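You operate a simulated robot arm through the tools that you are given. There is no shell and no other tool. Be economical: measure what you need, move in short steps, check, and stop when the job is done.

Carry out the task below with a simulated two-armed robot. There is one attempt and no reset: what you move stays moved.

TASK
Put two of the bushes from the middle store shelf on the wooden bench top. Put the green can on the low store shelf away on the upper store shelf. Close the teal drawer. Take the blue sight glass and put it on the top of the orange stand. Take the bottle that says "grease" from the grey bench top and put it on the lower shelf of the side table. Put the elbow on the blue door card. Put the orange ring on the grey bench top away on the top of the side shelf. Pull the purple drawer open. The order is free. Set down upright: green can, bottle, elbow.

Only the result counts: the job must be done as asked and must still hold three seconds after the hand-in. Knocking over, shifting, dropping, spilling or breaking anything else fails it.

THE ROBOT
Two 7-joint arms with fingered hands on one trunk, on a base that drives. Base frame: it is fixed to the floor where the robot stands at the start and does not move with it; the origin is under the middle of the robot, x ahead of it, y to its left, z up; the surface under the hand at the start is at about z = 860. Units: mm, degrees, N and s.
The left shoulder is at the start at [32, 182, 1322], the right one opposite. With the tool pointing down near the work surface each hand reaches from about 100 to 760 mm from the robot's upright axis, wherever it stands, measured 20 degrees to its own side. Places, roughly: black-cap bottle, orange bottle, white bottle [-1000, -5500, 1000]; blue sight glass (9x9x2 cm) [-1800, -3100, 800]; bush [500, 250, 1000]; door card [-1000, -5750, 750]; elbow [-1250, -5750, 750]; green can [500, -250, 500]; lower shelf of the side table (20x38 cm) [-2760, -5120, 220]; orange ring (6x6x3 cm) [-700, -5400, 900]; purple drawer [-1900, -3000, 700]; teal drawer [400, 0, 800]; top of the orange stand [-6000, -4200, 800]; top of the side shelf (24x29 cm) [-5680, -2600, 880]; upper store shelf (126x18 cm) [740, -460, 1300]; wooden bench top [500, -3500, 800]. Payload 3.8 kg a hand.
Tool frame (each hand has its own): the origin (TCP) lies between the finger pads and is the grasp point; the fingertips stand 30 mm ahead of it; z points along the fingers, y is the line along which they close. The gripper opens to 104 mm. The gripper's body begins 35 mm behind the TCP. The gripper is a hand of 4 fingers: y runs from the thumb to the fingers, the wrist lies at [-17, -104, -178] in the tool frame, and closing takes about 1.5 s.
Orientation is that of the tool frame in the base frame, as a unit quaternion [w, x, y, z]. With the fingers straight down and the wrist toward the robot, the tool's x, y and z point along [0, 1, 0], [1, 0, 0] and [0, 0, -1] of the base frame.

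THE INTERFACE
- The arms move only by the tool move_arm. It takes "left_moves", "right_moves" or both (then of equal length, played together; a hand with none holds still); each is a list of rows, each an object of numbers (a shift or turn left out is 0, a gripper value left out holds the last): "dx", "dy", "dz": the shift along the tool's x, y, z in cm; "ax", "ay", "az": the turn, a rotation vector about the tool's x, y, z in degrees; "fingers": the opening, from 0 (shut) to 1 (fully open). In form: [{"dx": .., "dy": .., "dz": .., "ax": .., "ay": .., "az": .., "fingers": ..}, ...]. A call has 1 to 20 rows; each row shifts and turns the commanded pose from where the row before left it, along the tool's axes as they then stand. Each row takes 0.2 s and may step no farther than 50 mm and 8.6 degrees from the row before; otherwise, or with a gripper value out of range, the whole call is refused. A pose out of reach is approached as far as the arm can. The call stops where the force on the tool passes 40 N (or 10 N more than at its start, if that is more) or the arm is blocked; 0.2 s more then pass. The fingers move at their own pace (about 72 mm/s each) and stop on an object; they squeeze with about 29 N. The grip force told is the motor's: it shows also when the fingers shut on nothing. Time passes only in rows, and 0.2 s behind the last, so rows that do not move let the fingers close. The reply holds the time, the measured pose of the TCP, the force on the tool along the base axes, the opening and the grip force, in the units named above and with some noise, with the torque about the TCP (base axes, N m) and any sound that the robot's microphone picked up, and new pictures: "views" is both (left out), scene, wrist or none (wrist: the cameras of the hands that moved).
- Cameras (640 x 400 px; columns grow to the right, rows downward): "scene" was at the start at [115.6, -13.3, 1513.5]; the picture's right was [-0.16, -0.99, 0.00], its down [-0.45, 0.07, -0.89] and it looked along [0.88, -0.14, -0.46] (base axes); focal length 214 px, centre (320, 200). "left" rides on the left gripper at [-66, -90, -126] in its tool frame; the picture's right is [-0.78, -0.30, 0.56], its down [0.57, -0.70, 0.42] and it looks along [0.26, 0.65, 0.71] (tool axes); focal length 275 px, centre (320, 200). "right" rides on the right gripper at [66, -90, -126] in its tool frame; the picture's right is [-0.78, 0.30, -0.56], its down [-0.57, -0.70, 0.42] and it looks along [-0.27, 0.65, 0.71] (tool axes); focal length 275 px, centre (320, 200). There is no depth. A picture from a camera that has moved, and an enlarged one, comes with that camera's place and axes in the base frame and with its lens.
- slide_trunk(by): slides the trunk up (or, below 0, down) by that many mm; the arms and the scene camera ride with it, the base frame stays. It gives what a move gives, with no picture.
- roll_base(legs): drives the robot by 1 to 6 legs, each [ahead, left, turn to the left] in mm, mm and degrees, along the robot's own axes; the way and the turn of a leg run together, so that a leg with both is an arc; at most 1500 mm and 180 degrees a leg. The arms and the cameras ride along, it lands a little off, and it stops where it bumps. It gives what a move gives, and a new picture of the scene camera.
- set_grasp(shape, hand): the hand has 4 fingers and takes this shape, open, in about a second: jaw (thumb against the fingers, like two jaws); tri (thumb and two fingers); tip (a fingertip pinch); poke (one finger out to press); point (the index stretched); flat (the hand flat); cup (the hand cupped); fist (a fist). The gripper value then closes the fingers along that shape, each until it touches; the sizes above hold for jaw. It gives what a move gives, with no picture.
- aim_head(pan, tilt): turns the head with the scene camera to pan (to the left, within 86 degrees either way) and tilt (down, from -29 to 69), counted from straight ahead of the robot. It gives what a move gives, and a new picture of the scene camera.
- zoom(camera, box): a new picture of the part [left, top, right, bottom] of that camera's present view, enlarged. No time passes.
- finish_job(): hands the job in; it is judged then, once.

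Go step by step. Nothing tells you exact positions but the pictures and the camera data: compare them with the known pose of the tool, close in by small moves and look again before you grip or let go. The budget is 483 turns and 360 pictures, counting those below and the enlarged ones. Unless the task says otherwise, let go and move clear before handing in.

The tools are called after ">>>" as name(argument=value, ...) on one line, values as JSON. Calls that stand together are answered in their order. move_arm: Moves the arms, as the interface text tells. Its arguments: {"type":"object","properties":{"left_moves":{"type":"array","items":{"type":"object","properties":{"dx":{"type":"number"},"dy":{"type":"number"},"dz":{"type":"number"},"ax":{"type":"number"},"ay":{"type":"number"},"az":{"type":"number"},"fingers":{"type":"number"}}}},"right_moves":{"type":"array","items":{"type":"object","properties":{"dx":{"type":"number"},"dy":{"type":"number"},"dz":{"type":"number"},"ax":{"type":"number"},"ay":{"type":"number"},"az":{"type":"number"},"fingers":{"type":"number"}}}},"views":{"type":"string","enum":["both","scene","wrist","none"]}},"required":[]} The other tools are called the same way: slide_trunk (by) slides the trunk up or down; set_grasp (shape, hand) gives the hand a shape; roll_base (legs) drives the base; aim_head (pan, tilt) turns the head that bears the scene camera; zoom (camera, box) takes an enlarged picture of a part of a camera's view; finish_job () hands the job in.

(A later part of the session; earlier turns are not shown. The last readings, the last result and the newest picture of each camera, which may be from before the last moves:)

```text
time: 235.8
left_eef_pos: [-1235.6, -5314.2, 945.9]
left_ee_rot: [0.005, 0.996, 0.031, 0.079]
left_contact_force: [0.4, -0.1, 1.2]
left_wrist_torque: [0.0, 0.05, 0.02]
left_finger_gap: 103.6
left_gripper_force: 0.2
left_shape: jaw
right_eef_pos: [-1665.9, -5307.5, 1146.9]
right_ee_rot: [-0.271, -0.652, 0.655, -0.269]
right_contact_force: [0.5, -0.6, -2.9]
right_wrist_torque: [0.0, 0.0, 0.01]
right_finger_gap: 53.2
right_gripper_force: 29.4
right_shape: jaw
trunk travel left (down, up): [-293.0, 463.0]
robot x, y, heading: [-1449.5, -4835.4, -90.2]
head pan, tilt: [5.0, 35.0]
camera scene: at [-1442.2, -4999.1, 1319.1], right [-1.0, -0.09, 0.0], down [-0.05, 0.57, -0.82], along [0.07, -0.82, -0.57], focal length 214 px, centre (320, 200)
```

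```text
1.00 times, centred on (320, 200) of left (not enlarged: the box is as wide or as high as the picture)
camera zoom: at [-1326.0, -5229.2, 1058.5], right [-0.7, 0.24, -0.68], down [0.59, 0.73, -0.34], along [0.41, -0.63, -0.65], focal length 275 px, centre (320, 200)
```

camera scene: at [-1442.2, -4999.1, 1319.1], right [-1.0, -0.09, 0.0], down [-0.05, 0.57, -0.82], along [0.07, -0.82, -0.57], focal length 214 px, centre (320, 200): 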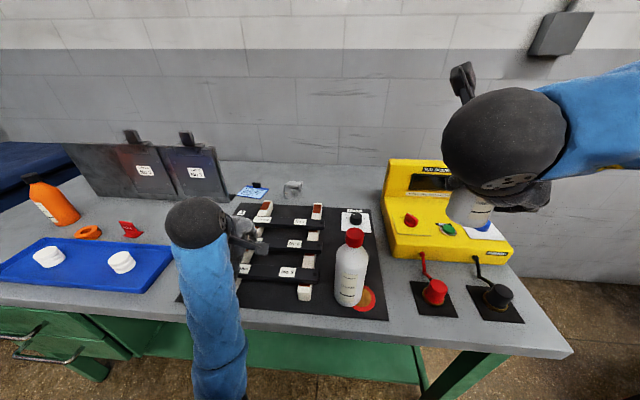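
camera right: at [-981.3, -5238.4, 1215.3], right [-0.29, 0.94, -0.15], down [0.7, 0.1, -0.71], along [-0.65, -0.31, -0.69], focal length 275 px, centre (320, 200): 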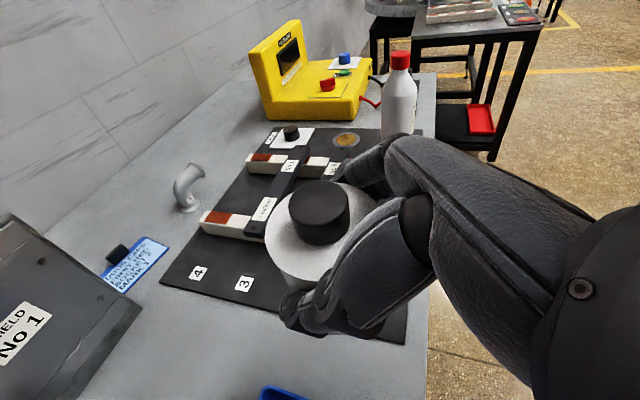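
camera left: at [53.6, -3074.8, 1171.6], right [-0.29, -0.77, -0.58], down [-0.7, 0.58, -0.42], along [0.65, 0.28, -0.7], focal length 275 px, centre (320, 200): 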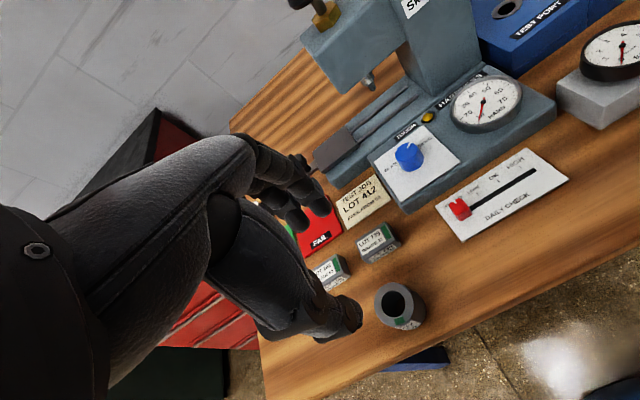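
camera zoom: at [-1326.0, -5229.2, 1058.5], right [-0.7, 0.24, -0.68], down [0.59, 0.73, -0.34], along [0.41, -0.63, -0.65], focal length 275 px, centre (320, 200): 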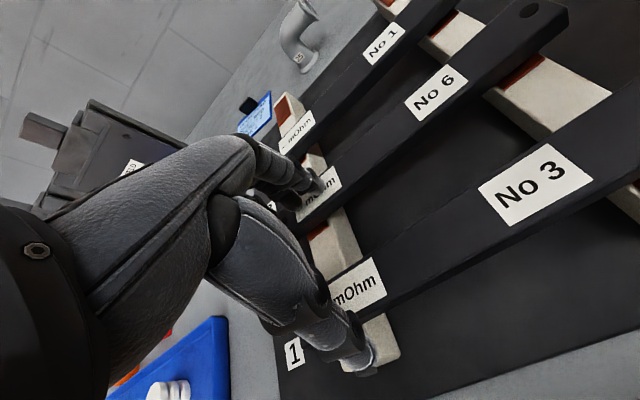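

The hand ended lower than intended (z 946) but touched nothing. I'll raise it now while reaching forward and fix its small tilt.

>>> move_arm(left_moves=[{"dz": -3}, {"dz": -3, "dy": 1}, {"dz": -3, "dy": 2, "ay": -4.5, "az": 1.7}, {"dz": -2, "dy": 3, "ay": -4.5, "az": 1.7}, {"dy": 4}], views="wrist")

```text
time: 237.0
left_eef_pos: [-1243.0, -5440.8, 1023.2]
left_ee_rot: [0.004, 1.0, 0.0, -0.001]
left_contact_force: [-0.5, 0.7, -0.4]
left_wrist_torque: [-0.02, 0.03, 0.01]
left_finger_gap: 103.7
left_gripper_force: 0.2
left_shape: jaw
left hand out of reach, approached as far as the arm can: row 1, 2, 3
right_eef_pos: [-1667.5, -5308.0, 1145.9]
right_ee_rot: [-0.271, -0.653, 0.654, -0.269]
right_contact_force: [0.3, 0.1, -3.8]
right_wrist_torque: [0.01, 0.01, -0.01]
right_finger_gap: 53.0
right_gripper_force: 28.9
right_shape: jaw
trunk travel left (down, up): [-293.0, 463.0]
robot x, y, heading: [-1454.1, -4836.2, -90.3]
head pan, tilt: [5.0, 35.0]
camera left: at [-1309.6, -5350.3, 1149.1], right [-0.78, 0.29, -0.56], down [0.57, 0.7, -0.43], along [0.27, -0.65, -0.71], focal length 275 px, centre (320, 200)
```

left: 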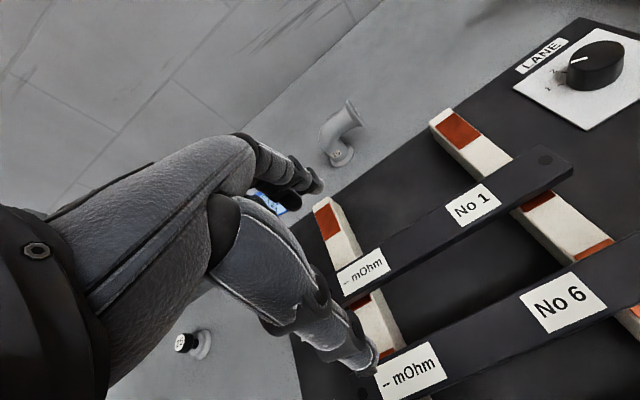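

The wrist view confirms the elbow's base at (-1260, -5652). I'll move forward over it, still high.

>>> move_arm(left_moves=[{"dy": 4.2, "dz": 0.3, "dx": -0.2}, {"dy": 4.2, "dz": 0.3, "dx": -0.2}, {"dy": 4.2, "dz": 0.3, "dx": -0.2}, {"dy": 4.2, "dz": 0.3, "dx": -0.2}, {"dy": 4.2, "dz": 0.3, "dx": -0.1}], views="wrist")

```text
time: 238.2
left_eef_pos: [-1250.4, -5633.6, 1009.0]
left_ee_rot: [0.007, 1.0, 0.002, 0.0]
left_contact_force: [-0.4, -0.8, 0.7]
left_wrist_torque: [0.04, -0.01, 0.02]
left_finger_gap: 103.7
left_gripper_force: 0.0
left_shape: jaw
left hand out of reach, approached as far as the arm can: row 5
right_eef_pos: [-1666.4, -5307.6, 1146.8]
right_ee_rot: [-0.271, -0.653, 0.654, -0.269]
right_contact_force: [0.0, -0.9, -2.9]
right_wrist_torque: [0.02, -0.01, 0.03]
right_finger_gap: 53.1
right_gripper_force: 29.3
right_shape: jaw
trunk travel left (down, up): [-293.0, 463.0]
robot x, y, heading: [-1447.5, -4837.8, -90.1]
head pan, tilt: [5.0, 35.0]
camera left: at [-1316.8, -5542.6, 1133.8], right [-0.78, 0.28, -0.56], down [0.57, 0.7, -0.43], along [0.27, -0.66, -0.7], focal length 275 px, centre (320, 200)
```

left: 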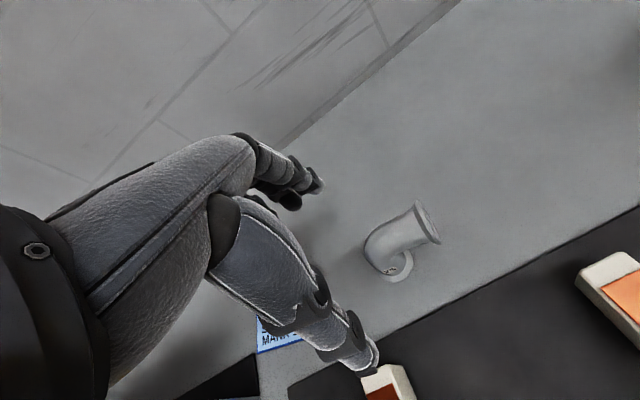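

At the reach limit, about 23 mm short. I'll inch the base forward 28 mm and then descend.

>>> roll_base(legs=[[28, 0, 0]])

>>> move_arm(left_moves=[{"dz": 2}, {"dz": 2}, {"dz": 2}], views="wrist")

```text
time: 239.0
left_eef_pos: [-1252.2, -5662.0, 1006.2]
left_ee_rot: [0.004, 1.0, 0.001, 0.001]
left_contact_force: [0.6, -0.7, 0.4]
left_wrist_torque: [0.03, 0.0, 0.0]
left_finger_gap: 103.9
left_gripper_force: 0.0
left_shape: jaw
right_eef_pos: [-1664.6, -5337.4, 1146.2]
right_ee_rot: [-0.27, -0.654, 0.654, -0.268]
right_contact_force: [0.6, -0.8, -3.3]
right_wrist_torque: [0.06, 0.03, -0.03]
right_finger_gap: 53.1
right_gripper_force: 28.7
right_shape: jaw
trunk travel left (down, up): [-293.0, 463.0]
robot x, y, heading: [-1444.8, -4862.4, -89.8]
head pan, tilt: [5.0, 35.0]
camera scene: at [-1442.2, -5028.7, 1318.9], right [-1.0, -0.09, 0.0], down [-0.05, 0.57, -0.82], along [0.07, -0.81, -0.58], focal length 214 px, centre (320, 200)
```

scene: 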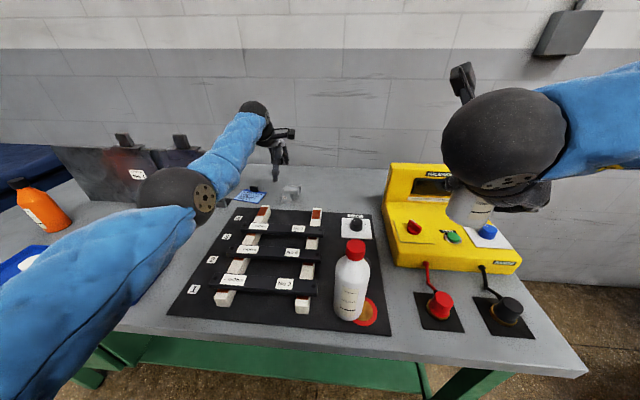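

```text
time: 239.8
left_eef_pos: [-1250.7, -5661.7, 945.6]
left_ee_rot: [0.006, 1.0, 0.001, -0.001]
left_contact_force: [-0.2, 0.3, -0.5]
left_wrist_torque: [-0.02, 0.0, -0.05]
left_finger_gap: 103.7
left_gripper_force: 0.1
left_shape: jaw
right_eef_pos: [-1665.1, -5336.1, 1146.5]
right_ee_rot: [-0.271, -0.653, 0.654, -0.269]
right_contact_force: [0.7, -0.3, -2.7]
right_wrist_torque: [-0.03, -0.02, 0.0]
right_finger_gap: 53.2
right_gripper_force: 29.3
right_shape: jaw
trunk travel left (down, up): [-293.0, 463.0]
robot x, y, heading: [-1448.8, -4864.5, -90.0]
head pan, tilt: [5.0, 35.0]
camera left: at [-1316.6, -5570.9, 1072.3], right [-0.78, 0.29, -0.56], down [0.57, 0.7, -0.43], along [0.27, -0.65, -0.71], focal length 275 px, centre (320, 200)
```

left: 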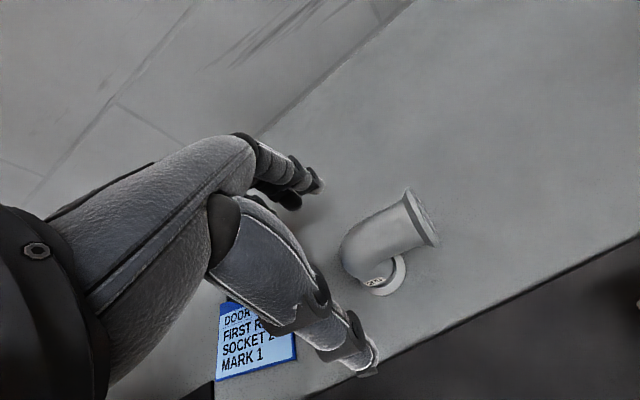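

Close. I'll centre the last few millimetres and go down to the pipe's mid-height.

>>> move_arm(left_moves=[{"dy": -1.1, "dx": -0.1}, {"dz": 2}, {"dz": 1.4}], views="wrist")

```text
time: 240.6
left_eef_pos: [-1251.8, -5651.1, 913.9]
left_ee_rot: [0.006, 1.0, 0.001, 0.001]
left_contact_force: [-0.2, -1.2, 0.8]
left_wrist_torque: [-0.01, 0.01, 0.0]
left_finger_gap: 103.8
left_gripper_force: 0.1
left_shape: jaw
right_eef_pos: [-1666.0, -5336.0, 1146.8]
right_ee_rot: [-0.272, -0.652, 0.655, -0.269]
right_contact_force: [-0.7, -0.5, -3.9]
right_wrist_torque: [0.0, 0.0, 0.02]
right_finger_gap: 53.2
right_gripper_force: 28.7
right_shape: jaw
trunk travel left (down, up): [-293.0, 463.0]
robot x, y, heading: [-1449.4, -4863.4, -89.9]
head pan, tilt: [5.0, 35.0]
camera left: at [-1317.9, -5560.2, 1039.0], right [-0.78, 0.29, -0.56], down [0.57, 0.7, -0.43], along [0.27, -0.66, -0.71], focal length 275 px, centre (320, 200)
```

left: 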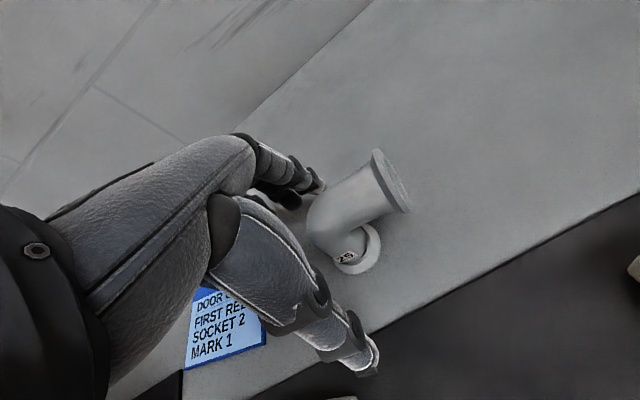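

Centred. A touch lower, then close.

>>> move_arm(left_moves=[{"dz": 0.7}, {"fingers": 0}, {}, {}, {}, {}, {}, {}, {}], views="wrist")

```text
time: 242.6
left_eef_pos: [-1251.7, -5650.9, 905.8]
left_ee_rot: [0.006, 1.0, 0.002, 0.001]
left_contact_force: [-1.1, -0.5, -0.6]
left_wrist_torque: [-0.03, 0.0, 0.0]
left_finger_gap: 4.4
left_gripper_force: 29.6
left_shape: jaw
right_eef_pos: [-1666.9, -5336.4, 1146.2]
right_ee_rot: [-0.271, -0.652, 0.655, -0.269]
right_contact_force: [0.5, 0.1, -3.2]
right_wrist_torque: [0.02, 0.01, -0.03]
right_finger_gap: 53.1
right_gripper_force: 28.5
right_shape: jaw
trunk travel left (down, up): [-293.0, 463.0]
robot x, y, heading: [-1450.8, -4863.4, -90.1]
head pan, tilt: [5.0, 35.0]
camera left: at [-1318.1, -5560.1, 1031.4], right [-0.78, 0.29, -0.56], down [0.57, 0.7, -0.43], along [0.27, -0.65, -0.71], focal length 275 px, centre (320, 200)
```

left: 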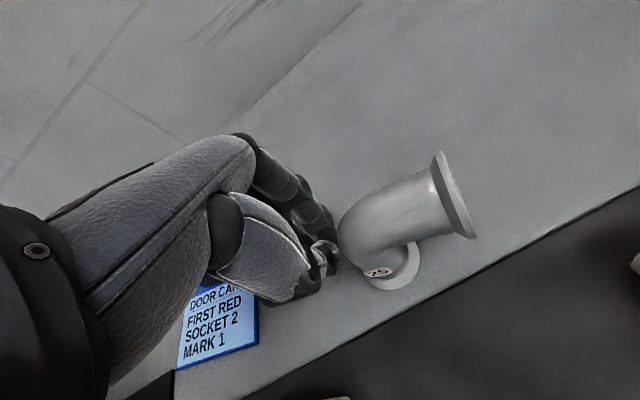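

The fingers missed the pipe and nudged the elbow aside; it's still upright. I'll move left, open, rise and re-measure.

>>> move_arm(left_moves=[{"dx": 2.5}, {"dz": -3, "fingers": 1}, {"dz": -3}, {"dz": -2}, {}, {}], views="wrist")

>>> zoom(camera="scene", box=[220, 150, 348, 230])

```text
time: 244.0
left_eef_pos: [-1228.0, -5647.1, 987.9]
left_ee_rot: [0.005, 1.0, 0.002, 0.001]
left_contact_force: [-0.5, -0.1, -1.4]
left_wrist_torque: [-0.02, 0.03, 0.03]
left_finger_gap: 103.9
left_gripper_force: 0.0
left_shape: jaw
right_eef_pos: [-1665.8, -5335.7, 1147.5]
right_ee_rot: [-0.271, -0.652, 0.654, -0.269]
right_contact_force: [-0.6, 1.0, -3.6]
right_wrist_torque: [0.0, -0.01, 0.06]
right_finger_gap: 53.0
right_gripper_force: 28.7
right_shape: jaw
trunk travel left (down, up): [-293.0, 463.0]
robot x, y, heading: [-1447.9, -4866.4, -89.8]
head pan, tilt: [5.0, 35.0]
camera left: at [-1293.6, -5557.9, 1112.0], right [-0.78, 0.29, -0.56], down [0.57, 0.7, -0.43], along [0.27, -0.65, -0.71], focal length 275 px, centre (320, 200)
```

left: 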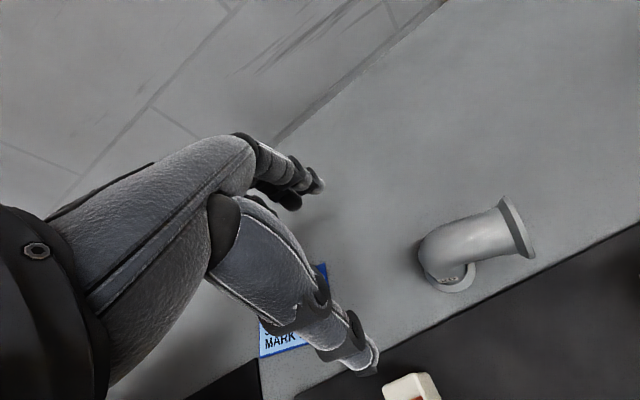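

```text
5.00 times, centred on (284, 190) of scene
camera zoom: at [-1442.3, -5026.3, 1319.3], right [-1.0, -0.09, 0.0], down [-0.05, 0.57, -0.82], along [0.07, -0.82, -0.57], focal length 1072 px, centre (500, 250)
```

zoom: 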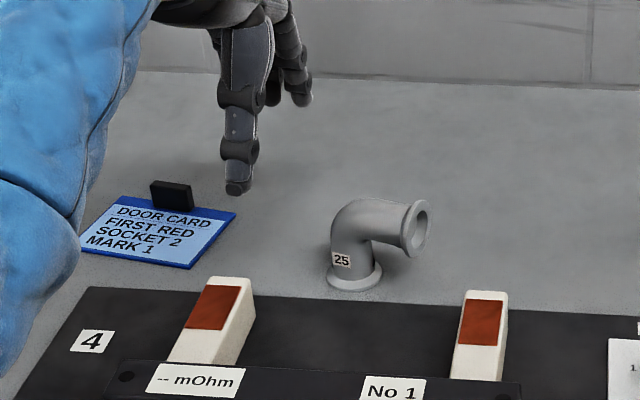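

The elbow stands upright at about (-1282, -5628), and the whole card is visible, centred near (-1125, -5675). I'll re-aim with the hand centred slightly toward the outlet side so the pipe can't slip out.

>>> move_arm(left_moves=[{"dx": -3, "dy": -1}, {"dx": -2.9, "dy": -0.9}, {"dz": 3}, {"dz": 2}], views="wrist")

```text
time: 245.0
left_eef_pos: [-1288.8, -5630.9, 936.1]
left_ee_rot: [0.005, 1.0, 0.003, 0.001]
left_contact_force: [-0.5, -0.2, -0.8]
left_wrist_torque: [-0.04, -0.04, 0.0]
left_finger_gap: 103.7
left_gripper_force: 0.1
left_shape: jaw
right_eef_pos: [-1665.9, -5336.5, 1146.8]
right_ee_rot: [-0.272, -0.653, 0.654, -0.269]
right_contact_force: [0.4, 0.6, -2.8]
right_wrist_torque: [0.02, 0.01, 0.02]
right_finger_gap: 53.0
right_gripper_force: 29.2
right_shape: jaw
trunk travel left (down, up): [-293.0, 463.0]
robot x, y, heading: [-1451.7, -4862.8, -89.9]
head pan, tilt: [5.0, 35.0]
camera left: at [-1353.9, -5541.1, 1061.4], right [-0.78, 0.29, -0.56], down [0.57, 0.7, -0.43], along [0.27, -0.65, -0.71], focal length 275 px, centre (320, 200)
```

left: 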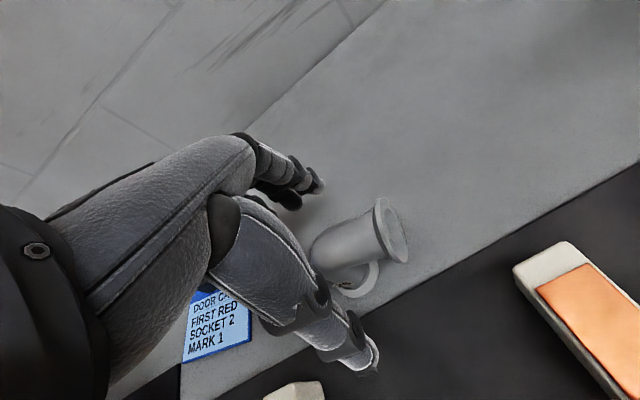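

>>> move_arm(left_moves=[{"dz": 1.5, "dy": -0.2}, {"dz": 1.3}, {"fingers": 0.5}, {}, {"fingers": 0.3}, {}, {"fingers": 0}, {}, {}, {}, {}], views="wrist")

```text
time: 247.4
left_eef_pos: [-1287.4, -5628.6, 907.5]
left_ee_rot: [0.005, 1.0, 0.002, 0.001]
left_contact_force: [0.2, 0.7, -0.1]
left_wrist_torque: [-0.01, -0.01, -0.01]
left_finger_gap: 21.6
left_gripper_force: 29.2
left_shape: jaw
right_eef_pos: [-1666.1, -5335.3, 1147.5]
right_ee_rot: [-0.271, -0.652, 0.654, -0.269]
right_contact_force: [-0.8, -0.2, -3.6]
right_wrist_torque: [0.01, -0.02, -0.02]
right_finger_gap: 52.8
right_gripper_force: 29.3
right_shape: jaw
trunk travel left (down, up): [-293.0, 463.0]
robot x, y, heading: [-1448.3, -4864.7, -90.1]
head pan, tilt: [5.0, 35.0]
camera left: at [-1353.0, -5539.1, 1033.3], right [-0.78, 0.29, -0.56], down [0.57, 0.7, -0.43], along [0.27, -0.65, -0.71], focal length 275 px, centre (320, 200)
```

left: 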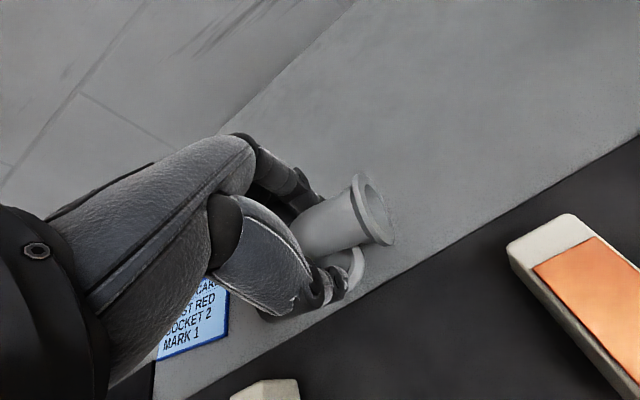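

The elbow is gripped (22 mm). I'll lift 60 mm and look.

>>> move_arm(left_moves=[{"dz": -1.5}, {"dz": -2}, {"dz": -2.5}], views="wrist")

>>> zoom(camera="scene", box=[220, 130, 348, 210])

```text
time: 248.2
left_eef_pos: [-1285.5, -5628.2, 968.5]
left_ee_rot: [0.004, 1.0, 0.001, 0.001]
left_contact_force: [1.0, -0.5, -1.7]
left_wrist_torque: [-0.01, -0.03, 0.02]
left_finger_gap: 21.3
left_gripper_force: 28.8
left_shape: jaw
right_eef_pos: [-1665.5, -5335.3, 1146.1]
right_ee_rot: [-0.271, -0.653, 0.654, -0.269]
right_contact_force: [-0.2, -0.5, -3.5]
right_wrist_torque: [-0.01, -0.04, -0.02]
right_finger_gap: 53.0
right_gripper_force: 28.9
right_shape: jaw
trunk travel left (down, up): [-293.0, 463.0]
robot x, y, heading: [-1451.0, -4868.0, -89.9]
head pan, tilt: [5.0, 35.0]
camera left: at [-1352.1, -5538.7, 1094.3], right [-0.78, 0.29, -0.56], down [0.57, 0.7, -0.43], along [0.27, -0.65, -0.71], focal length 275 px, centre (320, 200)
```

left: 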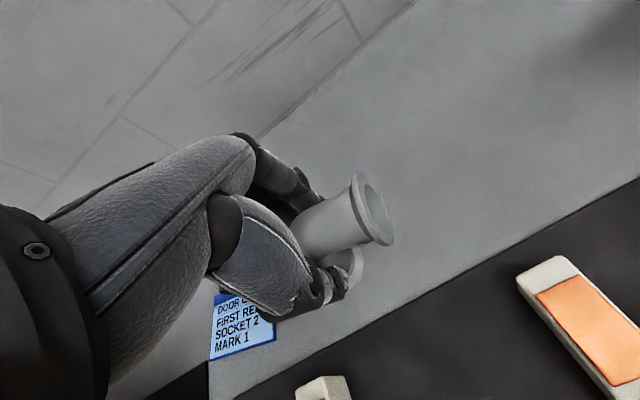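

```text
5.00 times, centred on (284, 170) of scene
camera zoom: at [-1442.2, -5026.2, 1319.3], right [-1.0, -0.09, 0.0], down [-0.05, 0.57, -0.82], along [0.07, -0.82, -0.57], focal length 1072 px, centre (500, 350)
```

zoom: 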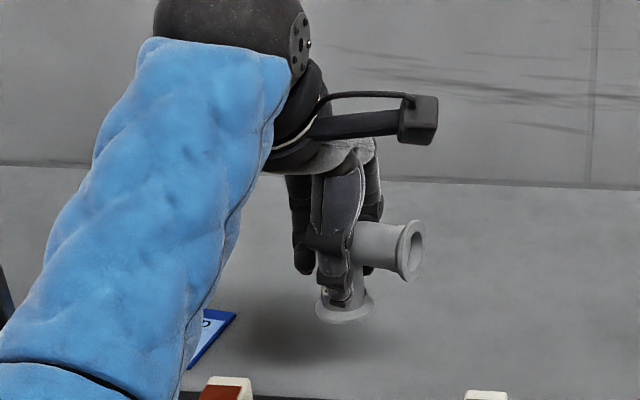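

The elbow hangs upright. I'll aim for the right-centre of the card (base at about (-1138, -5669)) to stay clear of the shield plate, raising the right hand a bit before shifting the base left.

>>> move_arm(right_moves=[{"dx": 3, "dz": -3}, {"dx": 3, "dz": -3}], views="none")

>>> roll_base(legs=[[0, 120, 0]])

>>> zoom(camera="left", box=[0, 0, 640, 400])

```text
time: 248.8
left_eef_pos: [-1285.1, -5628.3, 969.8]
left_ee_rot: [0.005, 1.0, 0.002, 0.001]
left_contact_force: [0.4, 0.5, -2.8]
left_wrist_torque: [0.01, -0.02, -0.03]
left_finger_gap: 21.1
left_gripper_force: 29.2
left_shape: jaw
right_eef_pos: [-1664.2, -5335.8, 1232.0]
right_ee_rot: [-0.27, -0.653, 0.654, -0.269]
right_contact_force: [0.6, 0.1, -2.9]
right_wrist_torque: [0.01, 0.0, -0.01]
right_finger_gap: 53.0
right_gripper_force: 28.6
right_shape: jaw
trunk travel left (down, up): [-293.0, 463.0]
robot x, y, heading: [-1452.6, -4870.1, -90.0]
head pan, tilt: [5.0, 35.0]
```

```text
time: 250.0
left_eef_pos: [-1161.4, -5628.3, 967.3]
left_ee_rot: [0.005, 1.0, 0.002, 0.0]
left_contact_force: [1.4, 0.2, -1.8]
left_wrist_torque: [-0.03, 0.08, 0.02]
left_finger_gap: 21.5
left_gripper_force: 29.3
left_shape: jaw
right_eef_pos: [-1541.2, -5337.8, 1231.3]
right_ee_rot: [-0.271, -0.653, 0.654, -0.269]
right_contact_force: [0.0, -1.0, -2.9]
right_wrist_torque: [0.01, 0.04, -0.03]
right_finger_gap: 52.9
right_gripper_force: 29.5
right_shape: jaw
trunk travel left (down, up): [-293.0, 463.0]
robot x, y, heading: [-1330.2, -4865.3, -89.8]
head pan, tilt: [5.0, 35.0]
camera scene: at [-1319.8, -5026.4, 1319.2], right [-1.0, -0.09, 0.0], down [-0.05, 0.57, -0.82], along [0.07, -0.82, -0.57], focal length 214 px, centre (320, 200)
```

scene: 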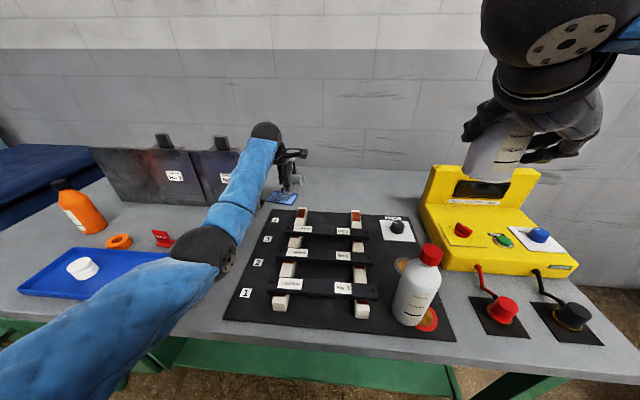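

```text
1.00 times, centred on (320, 200) of left (not enlarged: the box is as wide or as high as the picture)
camera zoom: at [-1228.6, -5538.7, 1093.7], right [-0.78, 0.29, -0.56], down [0.57, 0.7, -0.43], along [0.27, -0.65, -0.71], focal length 275 px, centre (320, 200)
```

zoom: 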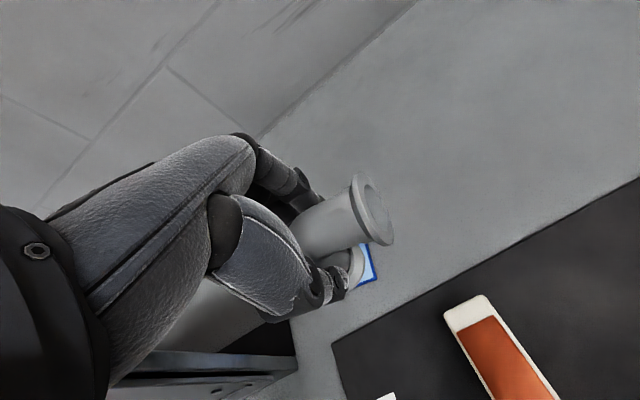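

>>> move_arm(left_moves=[{"dy": 2, "dx": 0.9}, {"dy": 2.1, "dx": 0.9}], views="wrist")

>>> zoom(camera="scene", box=[220, 130, 348, 210])

```text
time: 250.6
left_eef_pos: [-1144.6, -5660.1, 967.8]
left_ee_rot: [0.005, 1.0, 0.002, 0.001]
left_contact_force: [0.1, -1.2, -2.0]
left_wrist_torque: [0.0, 0.02, 0.04]
left_finger_gap: 21.4
left_gripper_force: 28.7
left_shape: jaw
left hand out of reach, approached as far as the arm can: row 2
right_eef_pos: [-1544.0, -5335.8, 1230.3]
right_ee_rot: [-0.271, -0.653, 0.654, -0.27]
right_contact_force: [-0.4, 0.6, -3.6]
right_wrist_torque: [0.05, 0.01, -0.05]
right_finger_gap: 53.2
right_gripper_force: 28.7
right_shape: jaw
trunk travel left (down, up): [-293.0, 463.0]
robot x, y, heading: [-1328.7, -4864.6, -89.9]
head pan, tilt: [5.0, 35.0]
camera left: at [-1210.9, -5569.9, 1093.3], right [-0.78, 0.29, -0.56], down [0.57, 0.7, -0.43], along [0.27, -0.65, -0.71], focal length 275 px, centre (320, 200)
```

left: 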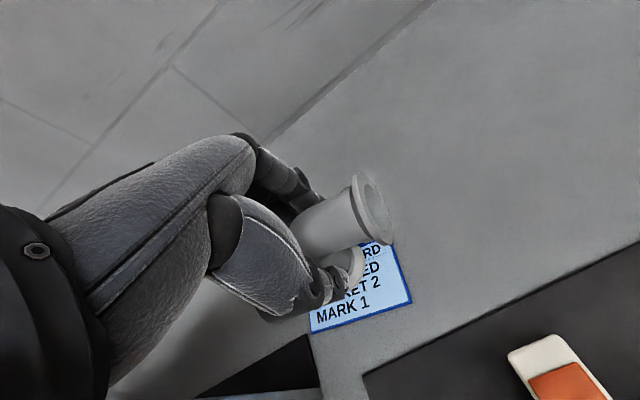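

```text
5.00 times, centred on (284, 170) of scene
camera zoom: at [-1321.8, -5026.2, 1319.3], right [-1.0, -0.09, 0.0], down [-0.05, 0.57, -0.82], along [0.07, -0.82, -0.57], focal length 1072 px, centre (500, 350)
```

zoom: 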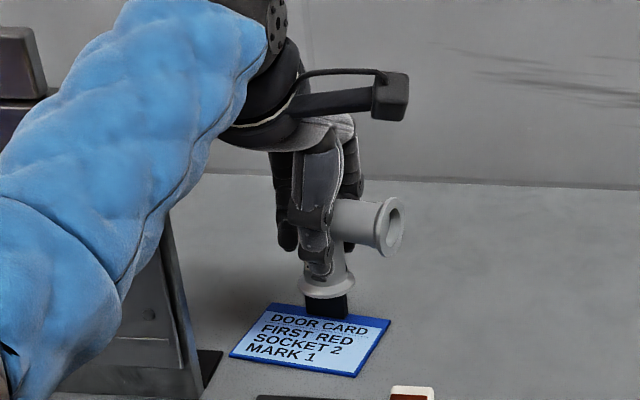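

The card is just below. I'll inch forward 8 mm with the base and left 7 mm with the arm, leaving room to the clip at the card's back edge.

>>> roll_base(legs=[[9, 0, 0]])

>>> move_arm(left_moves=[{"dx": 0.6}, {"dz": 1.5}, {"dz": 1.5}], views="wrist")

>>> zoom(camera="scene", box=[220, 130, 348, 210])

```text
time: 251.4
left_eef_pos: [-1144.4, -5670.9, 967.8]
left_ee_rot: [0.004, 1.0, 0.004, 0.001]
left_contact_force: [0.0, 0.7, -1.6]
left_wrist_torque: [0.01, 0.0, 0.01]
left_finger_gap: 21.5
left_gripper_force: 29.1
left_shape: jaw
right_eef_pos: [-1542.8, -5346.9, 1230.6]
right_ee_rot: [-0.27, -0.653, 0.654, -0.269]
right_contact_force: [-0.1, -0.1, -3.3]
right_wrist_torque: [0.02, 0.04, 0.01]
right_finger_gap: 52.8
right_gripper_force: 28.8
right_shape: jaw
trunk travel left (down, up): [-293.0, 463.0]
robot x, y, heading: [-1328.2, -4873.5, -89.7]
head pan, tilt: [5.0, 35.0]
camera scene: at [-1321.6, -5036.0, 1319.1], right [-1.0, -0.09, 0.0], down [-0.05, 0.57, -0.82], along [0.07, -0.82, -0.57], focal length 214 px, centre (320, 200)
```

scene: 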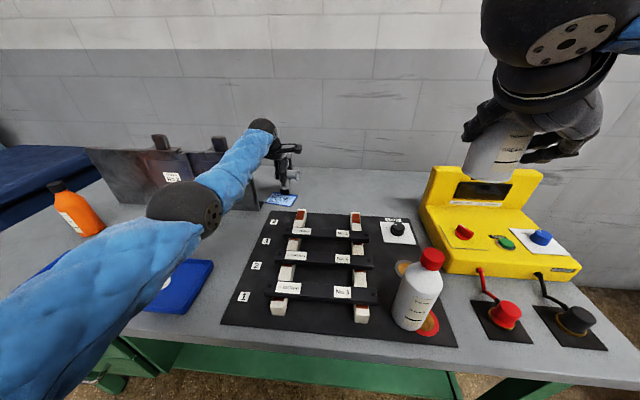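

```text
time: 252.2
left_eef_pos: [-1138.8, -5670.1, 938.6]
left_ee_rot: [0.005, 1.0, 0.003, 0.001]
left_contact_force: [0.7, 0.5, -1.5]
left_wrist_torque: [0.03, 0.01, 0.02]
left_finger_gap: 21.4
left_gripper_force: 28.6
left_shape: jaw
right_eef_pos: [-1544.0, -5345.6, 1231.5]
right_ee_rot: [-0.271, -0.653, 0.654, -0.27]
right_contact_force: [-0.6, -0.2, -3.0]
right_wrist_torque: [0.02, 0.0, -0.04]
right_finger_gap: 53.0
right_gripper_force: 29.0
right_shape: jaw
trunk travel left (down, up): [-293.0, 463.0]
robot x, y, heading: [-1327.2, -4873.4, -89.7]
head pan, tilt: [5.0, 35.0]
camera left: at [-1205.3, -5579.2, 1063.3], right [-0.78, 0.29, -0.56], down [0.57, 0.7, -0.43], along [0.27, -0.65, -0.71], focal length 275 px, centre (320, 200)
```

left: 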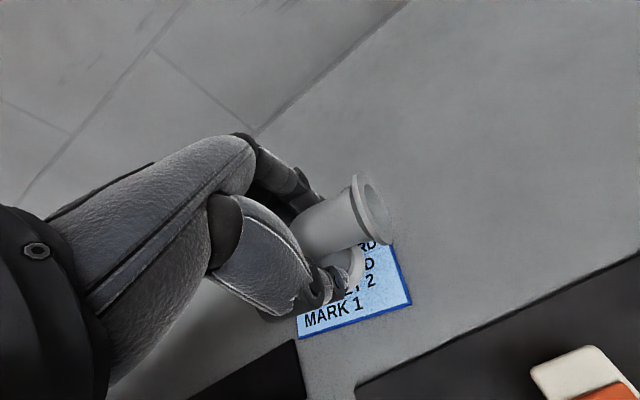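

```text
5.00 times, centred on (284, 170) of scene
camera zoom: at [-1321.6, -5035.3, 1319.2], right [-1.0, -0.09, 0.0], down [-0.05, 0.57, -0.82], along [0.07, -0.82, -0.57], focal length 1072 px, centre (500, 350)
```

zoom: 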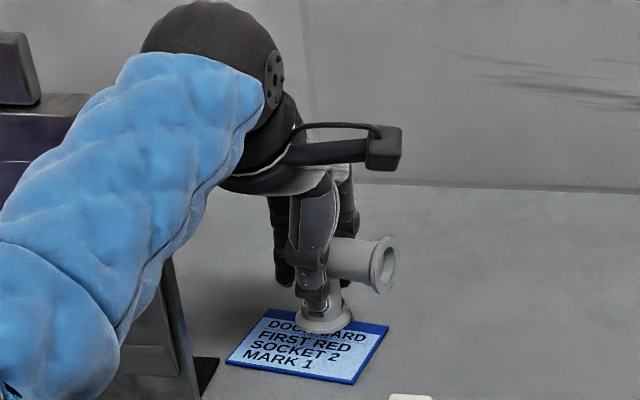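

The elbow will land on the right-centre of the card. Lowering gently to contact.

>>> move_arm(left_moves=[{"dz": 1.2}, {"dz": 0.8}, {"dz": 0.4}, {"dz": 0.3}, {"dz": 0.3}], views="wrist")

>>> zoom(camera="scene", box=[220, 130, 348, 210])

```text
time: 253.4
left_eef_pos: [-1138.3, -5668.1, 910.4]
left_ee_rot: [0.007, 1.0, 0.004, 0.0]
left_contact_force: [0.0, 0.5, 2.5]
left_wrist_torque: [-0.06, -0.04, -0.01]
left_finger_gap: 21.5
left_gripper_force: 28.9
left_shape: jaw
right_eef_pos: [-1542.5, -5345.1, 1230.7]
right_ee_rot: [0.27, 0.654, -0.653, 0.27]
right_contact_force: [-0.6, -0.4, -3.4]
right_wrist_torque: [-0.01, -0.04, -0.04]
right_finger_gap: 52.8
right_gripper_force: 28.9
right_shape: jaw
trunk travel left (down, up): [-293.0, 463.0]
robot x, y, heading: [-1325.1, -4874.8, -89.6]
head pan, tilt: [5.0, 35.0]
camera left: at [-1205.1, -5578.2, 1035.5], right [-0.78, 0.28, -0.56], down [0.57, 0.7, -0.43], along [0.27, -0.66, -0.7], focal length 275 px, centre (320, 200)
```

left: 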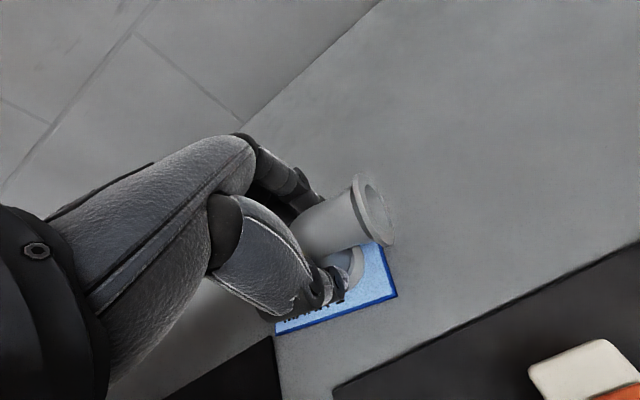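

```text
5.00 times, centred on (284, 170) of scene
camera zoom: at [-1321.8, -5034.6, 1319.4], right [-1.0, -0.09, 0.0], down [-0.05, 0.57, -0.82], along [0.07, -0.82, -0.57], focal length 1072 px, centre (500, 350)
```

zoom: 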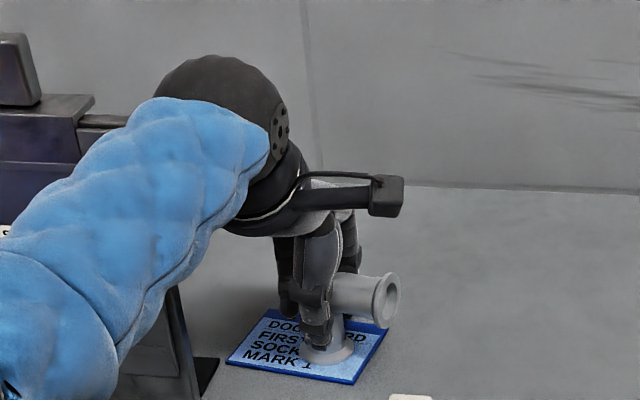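

It rests on the card. I'll open just a little and rise straight up.

>>> move_arm(left_moves=[{"fingers": 0.28}, {"fingers": 0.38}, {}, {}], views="wrist")

>>> zoom(camera="scene", box=[220, 130, 348, 210])

```text
time: 254.4
left_eef_pos: [-1138.7, -5668.9, 908.4]
left_ee_rot: [0.005, 1.0, 0.002, 0.001]
left_contact_force: [0.3, -0.7, -0.3]
left_wrist_torque: [0.0, 0.01, 0.0]
left_finger_gap: 39.4
left_gripper_force: 0.1
left_shape: jaw
right_eef_pos: [-1543.7, -5345.6, 1230.8]
right_ee_rot: [-0.271, -0.653, 0.654, -0.269]
right_contact_force: [-0.5, -0.5, -4.1]
right_wrist_torque: [0.01, 0.0, 0.01]
right_finger_gap: 53.2
right_gripper_force: 29.2
right_shape: jaw
trunk travel left (down, up): [-293.0, 463.0]
robot x, y, heading: [-1328.9, -4874.6, -89.9]
head pan, tilt: [5.0, 35.0]
camera left: at [-1204.9, -5578.4, 1034.0], right [-0.78, 0.29, -0.56], down [0.57, 0.7, -0.43], along [0.27, -0.65, -0.71], focal length 275 px, centre (320, 200)
```

left: 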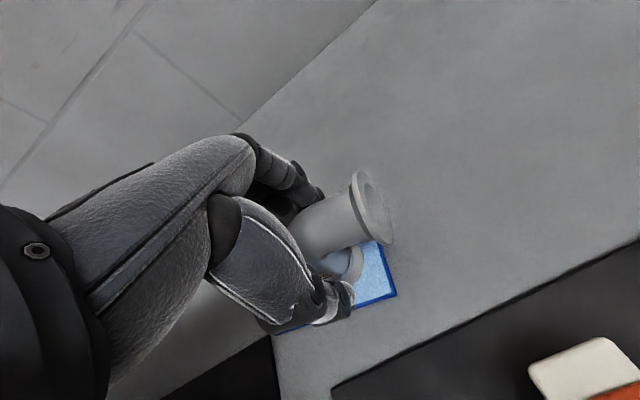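

```text
5.00 times, centred on (284, 170) of scene
camera zoom: at [-1321.7, -5035.1, 1319.2], right [-1.0, -0.09, 0.0], down [-0.05, 0.57, -0.82], along [0.07, -0.82, -0.57], focal length 1072 px, centre (500, 350)
```

zoom: 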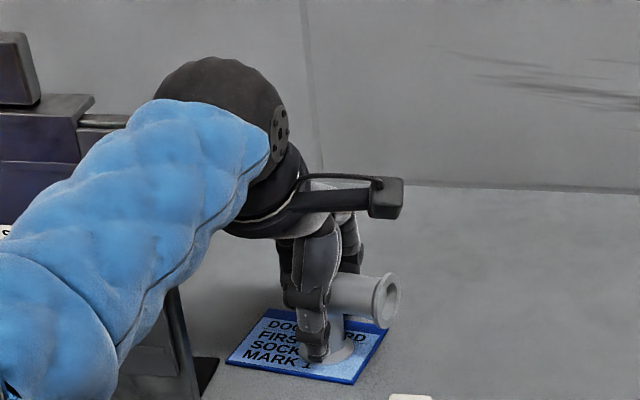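

>>> move_arm(left_moves=[{"dz": -1}, {"dz": -1.5}, {"dz": -2.5}, {"dz": -3}], views="wrist")

>>> zoom(camera="scene", box=[220, 130, 348, 210])

```text
time: 255.4
left_eef_pos: [-1137.7, -5667.6, 989.3]
left_ee_rot: [0.005, 1.0, 0.003, 0.002]
left_contact_force: [-0.3, 0.6, 0.2]
left_wrist_torque: [0.02, 0.02, 0.01]
left_finger_gap: 39.4
left_gripper_force: 0.1
left_shape: jaw
right_eef_pos: [-1543.1, -5346.1, 1232.0]
right_ee_rot: [-0.271, -0.653, 0.654, -0.269]
right_contact_force: [-0.1, -0.6, -3.5]
right_wrist_torque: [-0.01, -0.01, 0.02]
right_finger_gap: 53.0
right_gripper_force: 29.2
right_shape: jaw
trunk travel left (down, up): [-293.0, 463.0]
robot x, y, heading: [-1332.0, -4871.7, -90.1]
head pan, tilt: [5.0, 35.0]
camera left: at [-1203.7, -5577.2, 1114.6], right [-0.78, 0.29, -0.56], down [0.57, 0.7, -0.43], along [0.27, -0.65, -0.71], focal length 275 px, centre (320, 200)
```

left: 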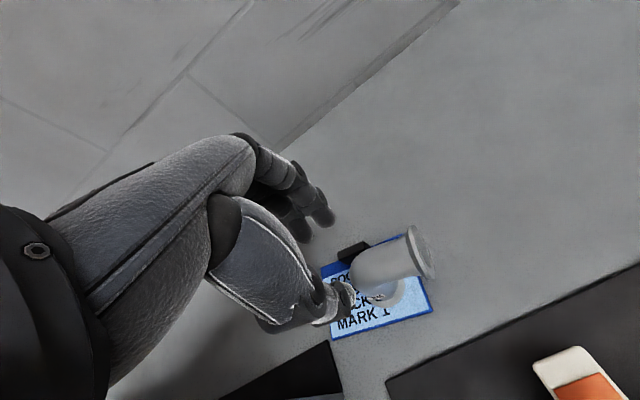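

```text
5.00 times, centred on (284, 170) of scene
camera zoom: at [-1321.8, -5034.7, 1319.3], right [-1.0, -0.09, 0.0], down [-0.05, 0.57, -0.82], along [0.07, -0.82, -0.57], focal length 1072 px, centre (500, 350)
```

zoom: 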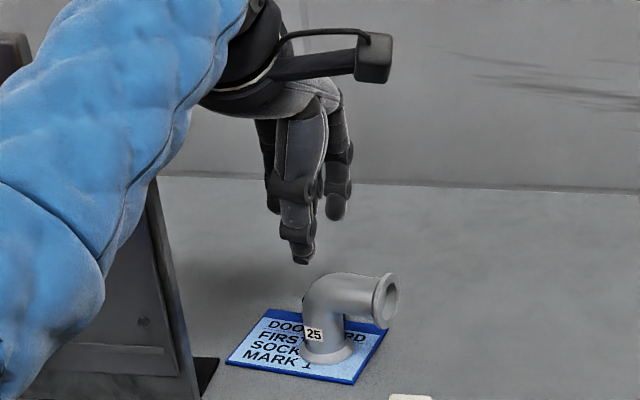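

The elbow stands upright on the door card. I'll withdraw, then go for the orange ring with the left hand, turning that hand so thumb and fingers lie left-right (the tray is close in front of the ring).

>>> move_arm(left_moves=[{"dz": -3}, {"dz": -3, "dy": -2}, {"dy": -4}, {"dy": -4}, {"dy": -4}, {"dy": -4, "fingers": 1}], views="none")

>>> roll_base(legs=[[-250, 0, 0], [0, 430, 0]])

>>> move_arm(left_moves=[{"az": -8.18}, {"az": -8.18}, {"az": -8.18}, {"az": -8.18}, {"az": -8.18}, {"az": -8.18}, {"az": -8.18}, {"az": -8.18}, {"az": -8.18}, {"az": -8.18}, {"az": -8.18}], views="scene")

```text
time: 256.8
left_eef_pos: [-1140.2, -5487.8, 1046.9]
left_ee_rot: [0.005, 1.0, 0.003, 0.0]
left_contact_force: [-0.4, 0.0, 0.7]
left_wrist_torque: [0.03, 0.0, 0.01]
left_finger_gap: 94.4
left_gripper_force: 0.2
left_shape: jaw
right_eef_pos: [-1543.6, -5345.0, 1231.8]
right_ee_rot: [-0.271, -0.653, 0.653, -0.269]
right_contact_force: [0.4, -0.2, -2.5]
right_wrist_torque: [-0.01, 0.02, -0.01]
right_finger_gap: 52.8
right_gripper_force: 28.6
right_shape: jaw
trunk travel left (down, up): [-293.0, 463.0]
robot x, y, heading: [-1328.0, -4875.8, -89.9]
head pan, tilt: [5.0, 35.0]
```

```text
time: 260.8
left_eef_pos: [-708.3, -5236.8, 1044.9]
left_ee_rot: [0.006, 1.0, 0.003, 0.0]
left_contact_force: [-0.5, 0.6, 0.3]
left_wrist_torque: [0.02, 0.01, 0.0]
left_finger_gap: 103.8
left_gripper_force: 0.1
left_shape: jaw
right_eef_pos: [-1111.1, -5095.5, 1230.8]
right_ee_rot: [0.272, 0.654, -0.653, 0.268]
right_contact_force: [0.0, -0.2, -3.1]
right_wrist_torque: [0.03, 0.03, -0.01]
right_finger_gap: 53.2
right_gripper_force: 29.3
right_shape: jaw
trunk travel left (down, up): [-293.0, 463.0]
robot x, y, heading: [-900.5, -4621.5, -89.5]
head pan, tilt: [5.0, 35.0]
camera scene: at [-890.9, -4784.1, 1319.2], right [-1.0, -0.09, 0.0], down [-0.05, 0.57, -0.82], along [0.07, -0.82, -0.57], focal length 214 px, centre (320, 200)
```

scene: 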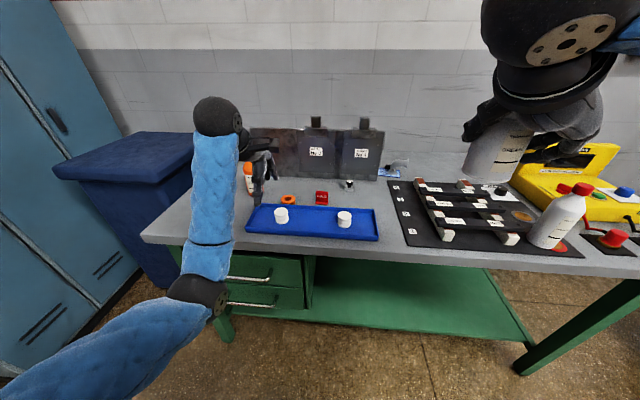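

```text
time: 263.2
left_eef_pos: [-685.4, -5272.0, 1033.3]
left_ee_rot: [0.004, 0.703, 0.711, -0.003]
left_contact_force: [0.3, 0.9, 0.0]
left_wrist_torque: [-0.02, 0.02, 0.01]
left_finger_gap: 103.8
left_gripper_force: 0.1
left_shape: jaw
left hand out of reach, approached as far as the arm can: row 8, 9, 10, 11
right_eef_pos: [-1113.6, -5095.7, 1230.6]
right_ee_rot: [-0.271, -0.653, 0.654, -0.269]
right_contact_force: [0.6, 0.6, -3.0]
right_wrist_torque: [0.02, 0.03, 0.01]
right_finger_gap: 53.1
right_gripper_force: 29.3
right_shape: jaw
trunk travel left (down, up): [-293.0, 463.0]
robot x, y, heading: [-899.1, -4624.1, -89.6]
head pan, tilt: [5.0, 35.0]
camera scene: at [-891.9, -4784.2, 1319.2], right [-1.0, -0.09, 0.0], down [-0.05, 0.57, -0.82], along [0.08, -0.82, -0.57], focal length 214 px, centre (320, 200)
```

scene: 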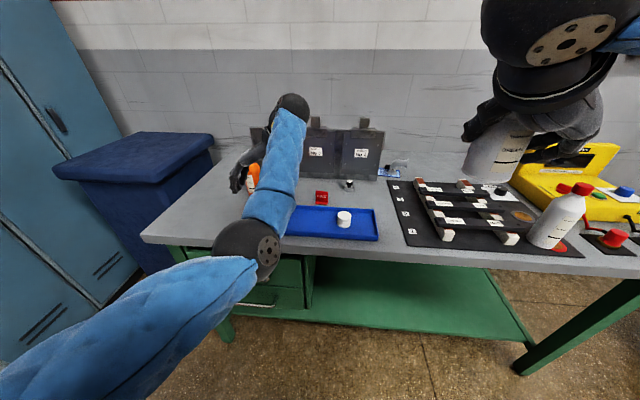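

>>> zoom(camera="left", box=[0, 0, 640, 400])

```text
1.00 times, centred on (320, 200) of left (not enlarged: the box is as wide or as high as the picture)
camera zoom: at [-775.0, -5338.7, 1159.3], right [-0.29, -0.78, -0.55], down [-0.71, 0.56, -0.43], along [0.65, 0.26, -0.72], focal length 275 px, centre (320, 200)
```

zoom: 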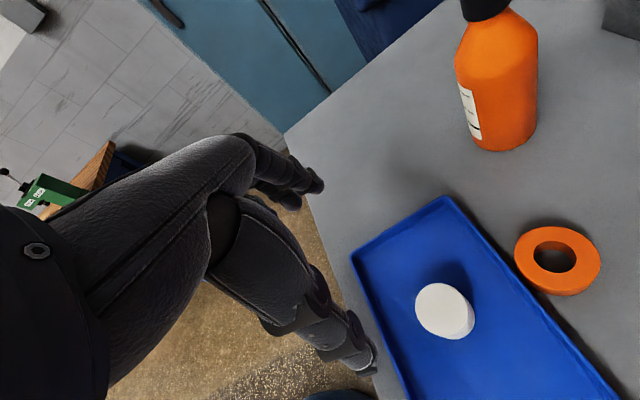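

The ring's centre is at about (-724, -5399), just behind the tray. I'll move the hand to its line first (away from the orange bottle), then drive forward.

>>> move_arm(left_moves=[{"dy": -3.8, "dz": -1}, {"dz": -1}], views="none")

>>> roll_base(legs=[[130, 0, -0.4]])

>>> zoom(camera="left", box=[0, 0, 640, 400])

```text
time: 263.8
left_eef_pos: [-723.8, -5285.4, 1052.8]
left_ee_rot: [0.003, 0.704, 0.711, -0.004]
left_contact_force: [0.0, 0.0, 0.1]
left_wrist_torque: [0.0, 0.02, 0.01]
left_finger_gap: 103.8
left_gripper_force: 0.0
left_shape: jaw
left hand out of reach, approached as far as the arm can: row 1
right_eef_pos: [-1111.7, -5095.1, 1230.5]
right_ee_rot: [-0.271, -0.653, 0.654, -0.269]
right_contact_force: [0.5, 0.6, -2.5]
right_wrist_torque: [-0.01, 0.01, -0.02]
right_finger_gap: 52.9
right_gripper_force: 29.4
right_shape: jaw
trunk travel left (down, up): [-293.0, 463.0]
robot x, y, heading: [-900.6, -4619.7, -89.7]
head pan, tilt: [5.0, 35.0]
```

```text
time: 265.1
left_eef_pos: [-724.9, -5419.2, 1052.0]
left_ee_rot: [0.003, 0.706, 0.708, -0.001]
left_contact_force: [0.5, -0.9, 0.4]
left_wrist_torque: [0.01, 0.0, 0.0]
left_finger_gap: 104.0
left_gripper_force: 0.1
left_shape: jaw
right_eef_pos: [-1114.1, -5225.6, 1229.8]
right_ee_rot: [-0.271, -0.653, 0.654, -0.269]
right_contact_force: [0.6, -0.8, -3.6]
right_wrist_torque: [0.01, 0.01, -0.02]
right_finger_gap: 52.8
right_gripper_force: 29.3
right_shape: jaw
trunk travel left (down, up): [-293.0, 463.0]
robot x, y, heading: [-901.5, -4753.2, -90.0]
head pan, tilt: [5.0, 35.0]
camera scene: at [-892.1, -4916.9, 1319.0], right [-1.0, -0.09, 0.0], down [-0.05, 0.57, -0.82], along [0.07, -0.81, -0.58], focal length 214 px, centre (320, 200)
```

scene: 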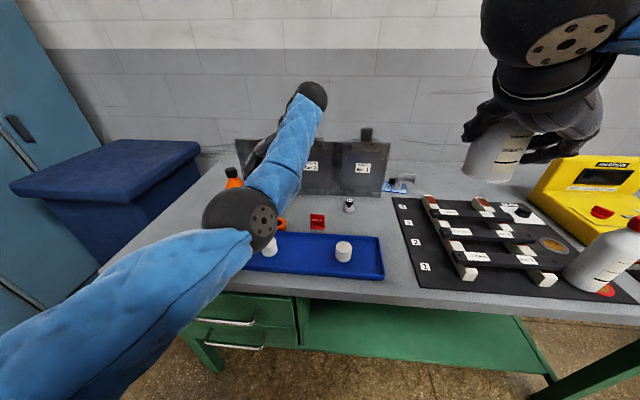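

```text
1.00 times, centred on (320, 200) of left (not enlarged: the box is as wide or as high as the picture)
camera zoom: at [-813.9, -5484.9, 1178.3], right [-0.29, -0.78, -0.55], down [-0.7, 0.57, -0.43], along [0.65, 0.26, -0.71], focal length 275 px, centre (320, 200)
```

zoom: 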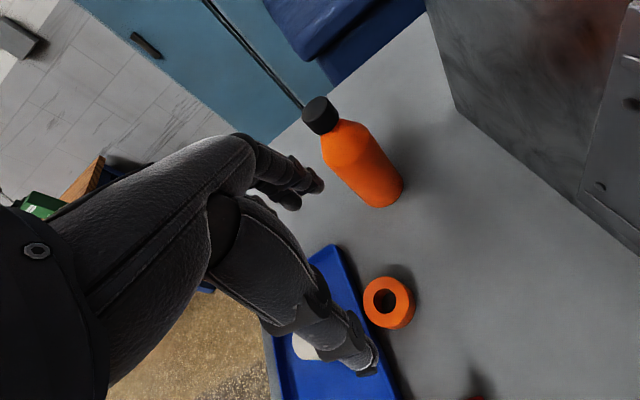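

>>> move_arm(left_moves=[{"dx": 1.2, "dy": 0.3, "dz": 2}, {"dz": 3}, {"dz": 3}, {"dz": 2}], views="wrist")

```text
time: 266.1
left_eef_pos: [-718.3, -5412.8, 951.5]
left_ee_rot: [0.004, 0.706, 0.709, -0.003]
left_contact_force: [-0.2, 0.4, 0.4]
left_wrist_torque: [0.03, 0.0, 0.0]
left_finger_gap: 103.7
left_gripper_force: 0.1
left_shape: jaw
left hand out of reach, approached as far as the arm can: row 1
right_eef_pos: [-1113.1, -5226.1, 1230.0]
right_ee_rot: [-0.272, -0.652, 0.654, -0.269]
right_contact_force: [0.1, -0.1, -3.3]
right_wrist_torque: [0.03, 0.0, 0.01]
right_finger_gap: 52.9
right_gripper_force: 29.4
right_shape: jaw
trunk travel left (down, up): [-293.0, 463.0]
robot x, y, heading: [-897.4, -4752.8, -90.1]
head pan, tilt: [5.0, 35.0]
camera left: at [-807.7, -5479.7, 1078.3], right [-0.29, -0.78, -0.55], down [-0.7, 0.57, -0.43], along [0.65, 0.26, -0.72], focal length 275 px, centre (320, 200)
```

left: 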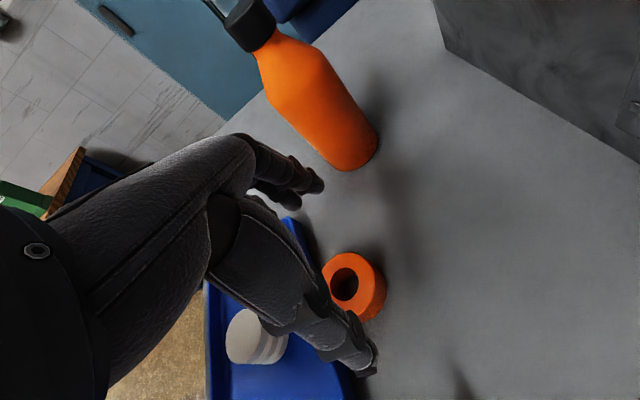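

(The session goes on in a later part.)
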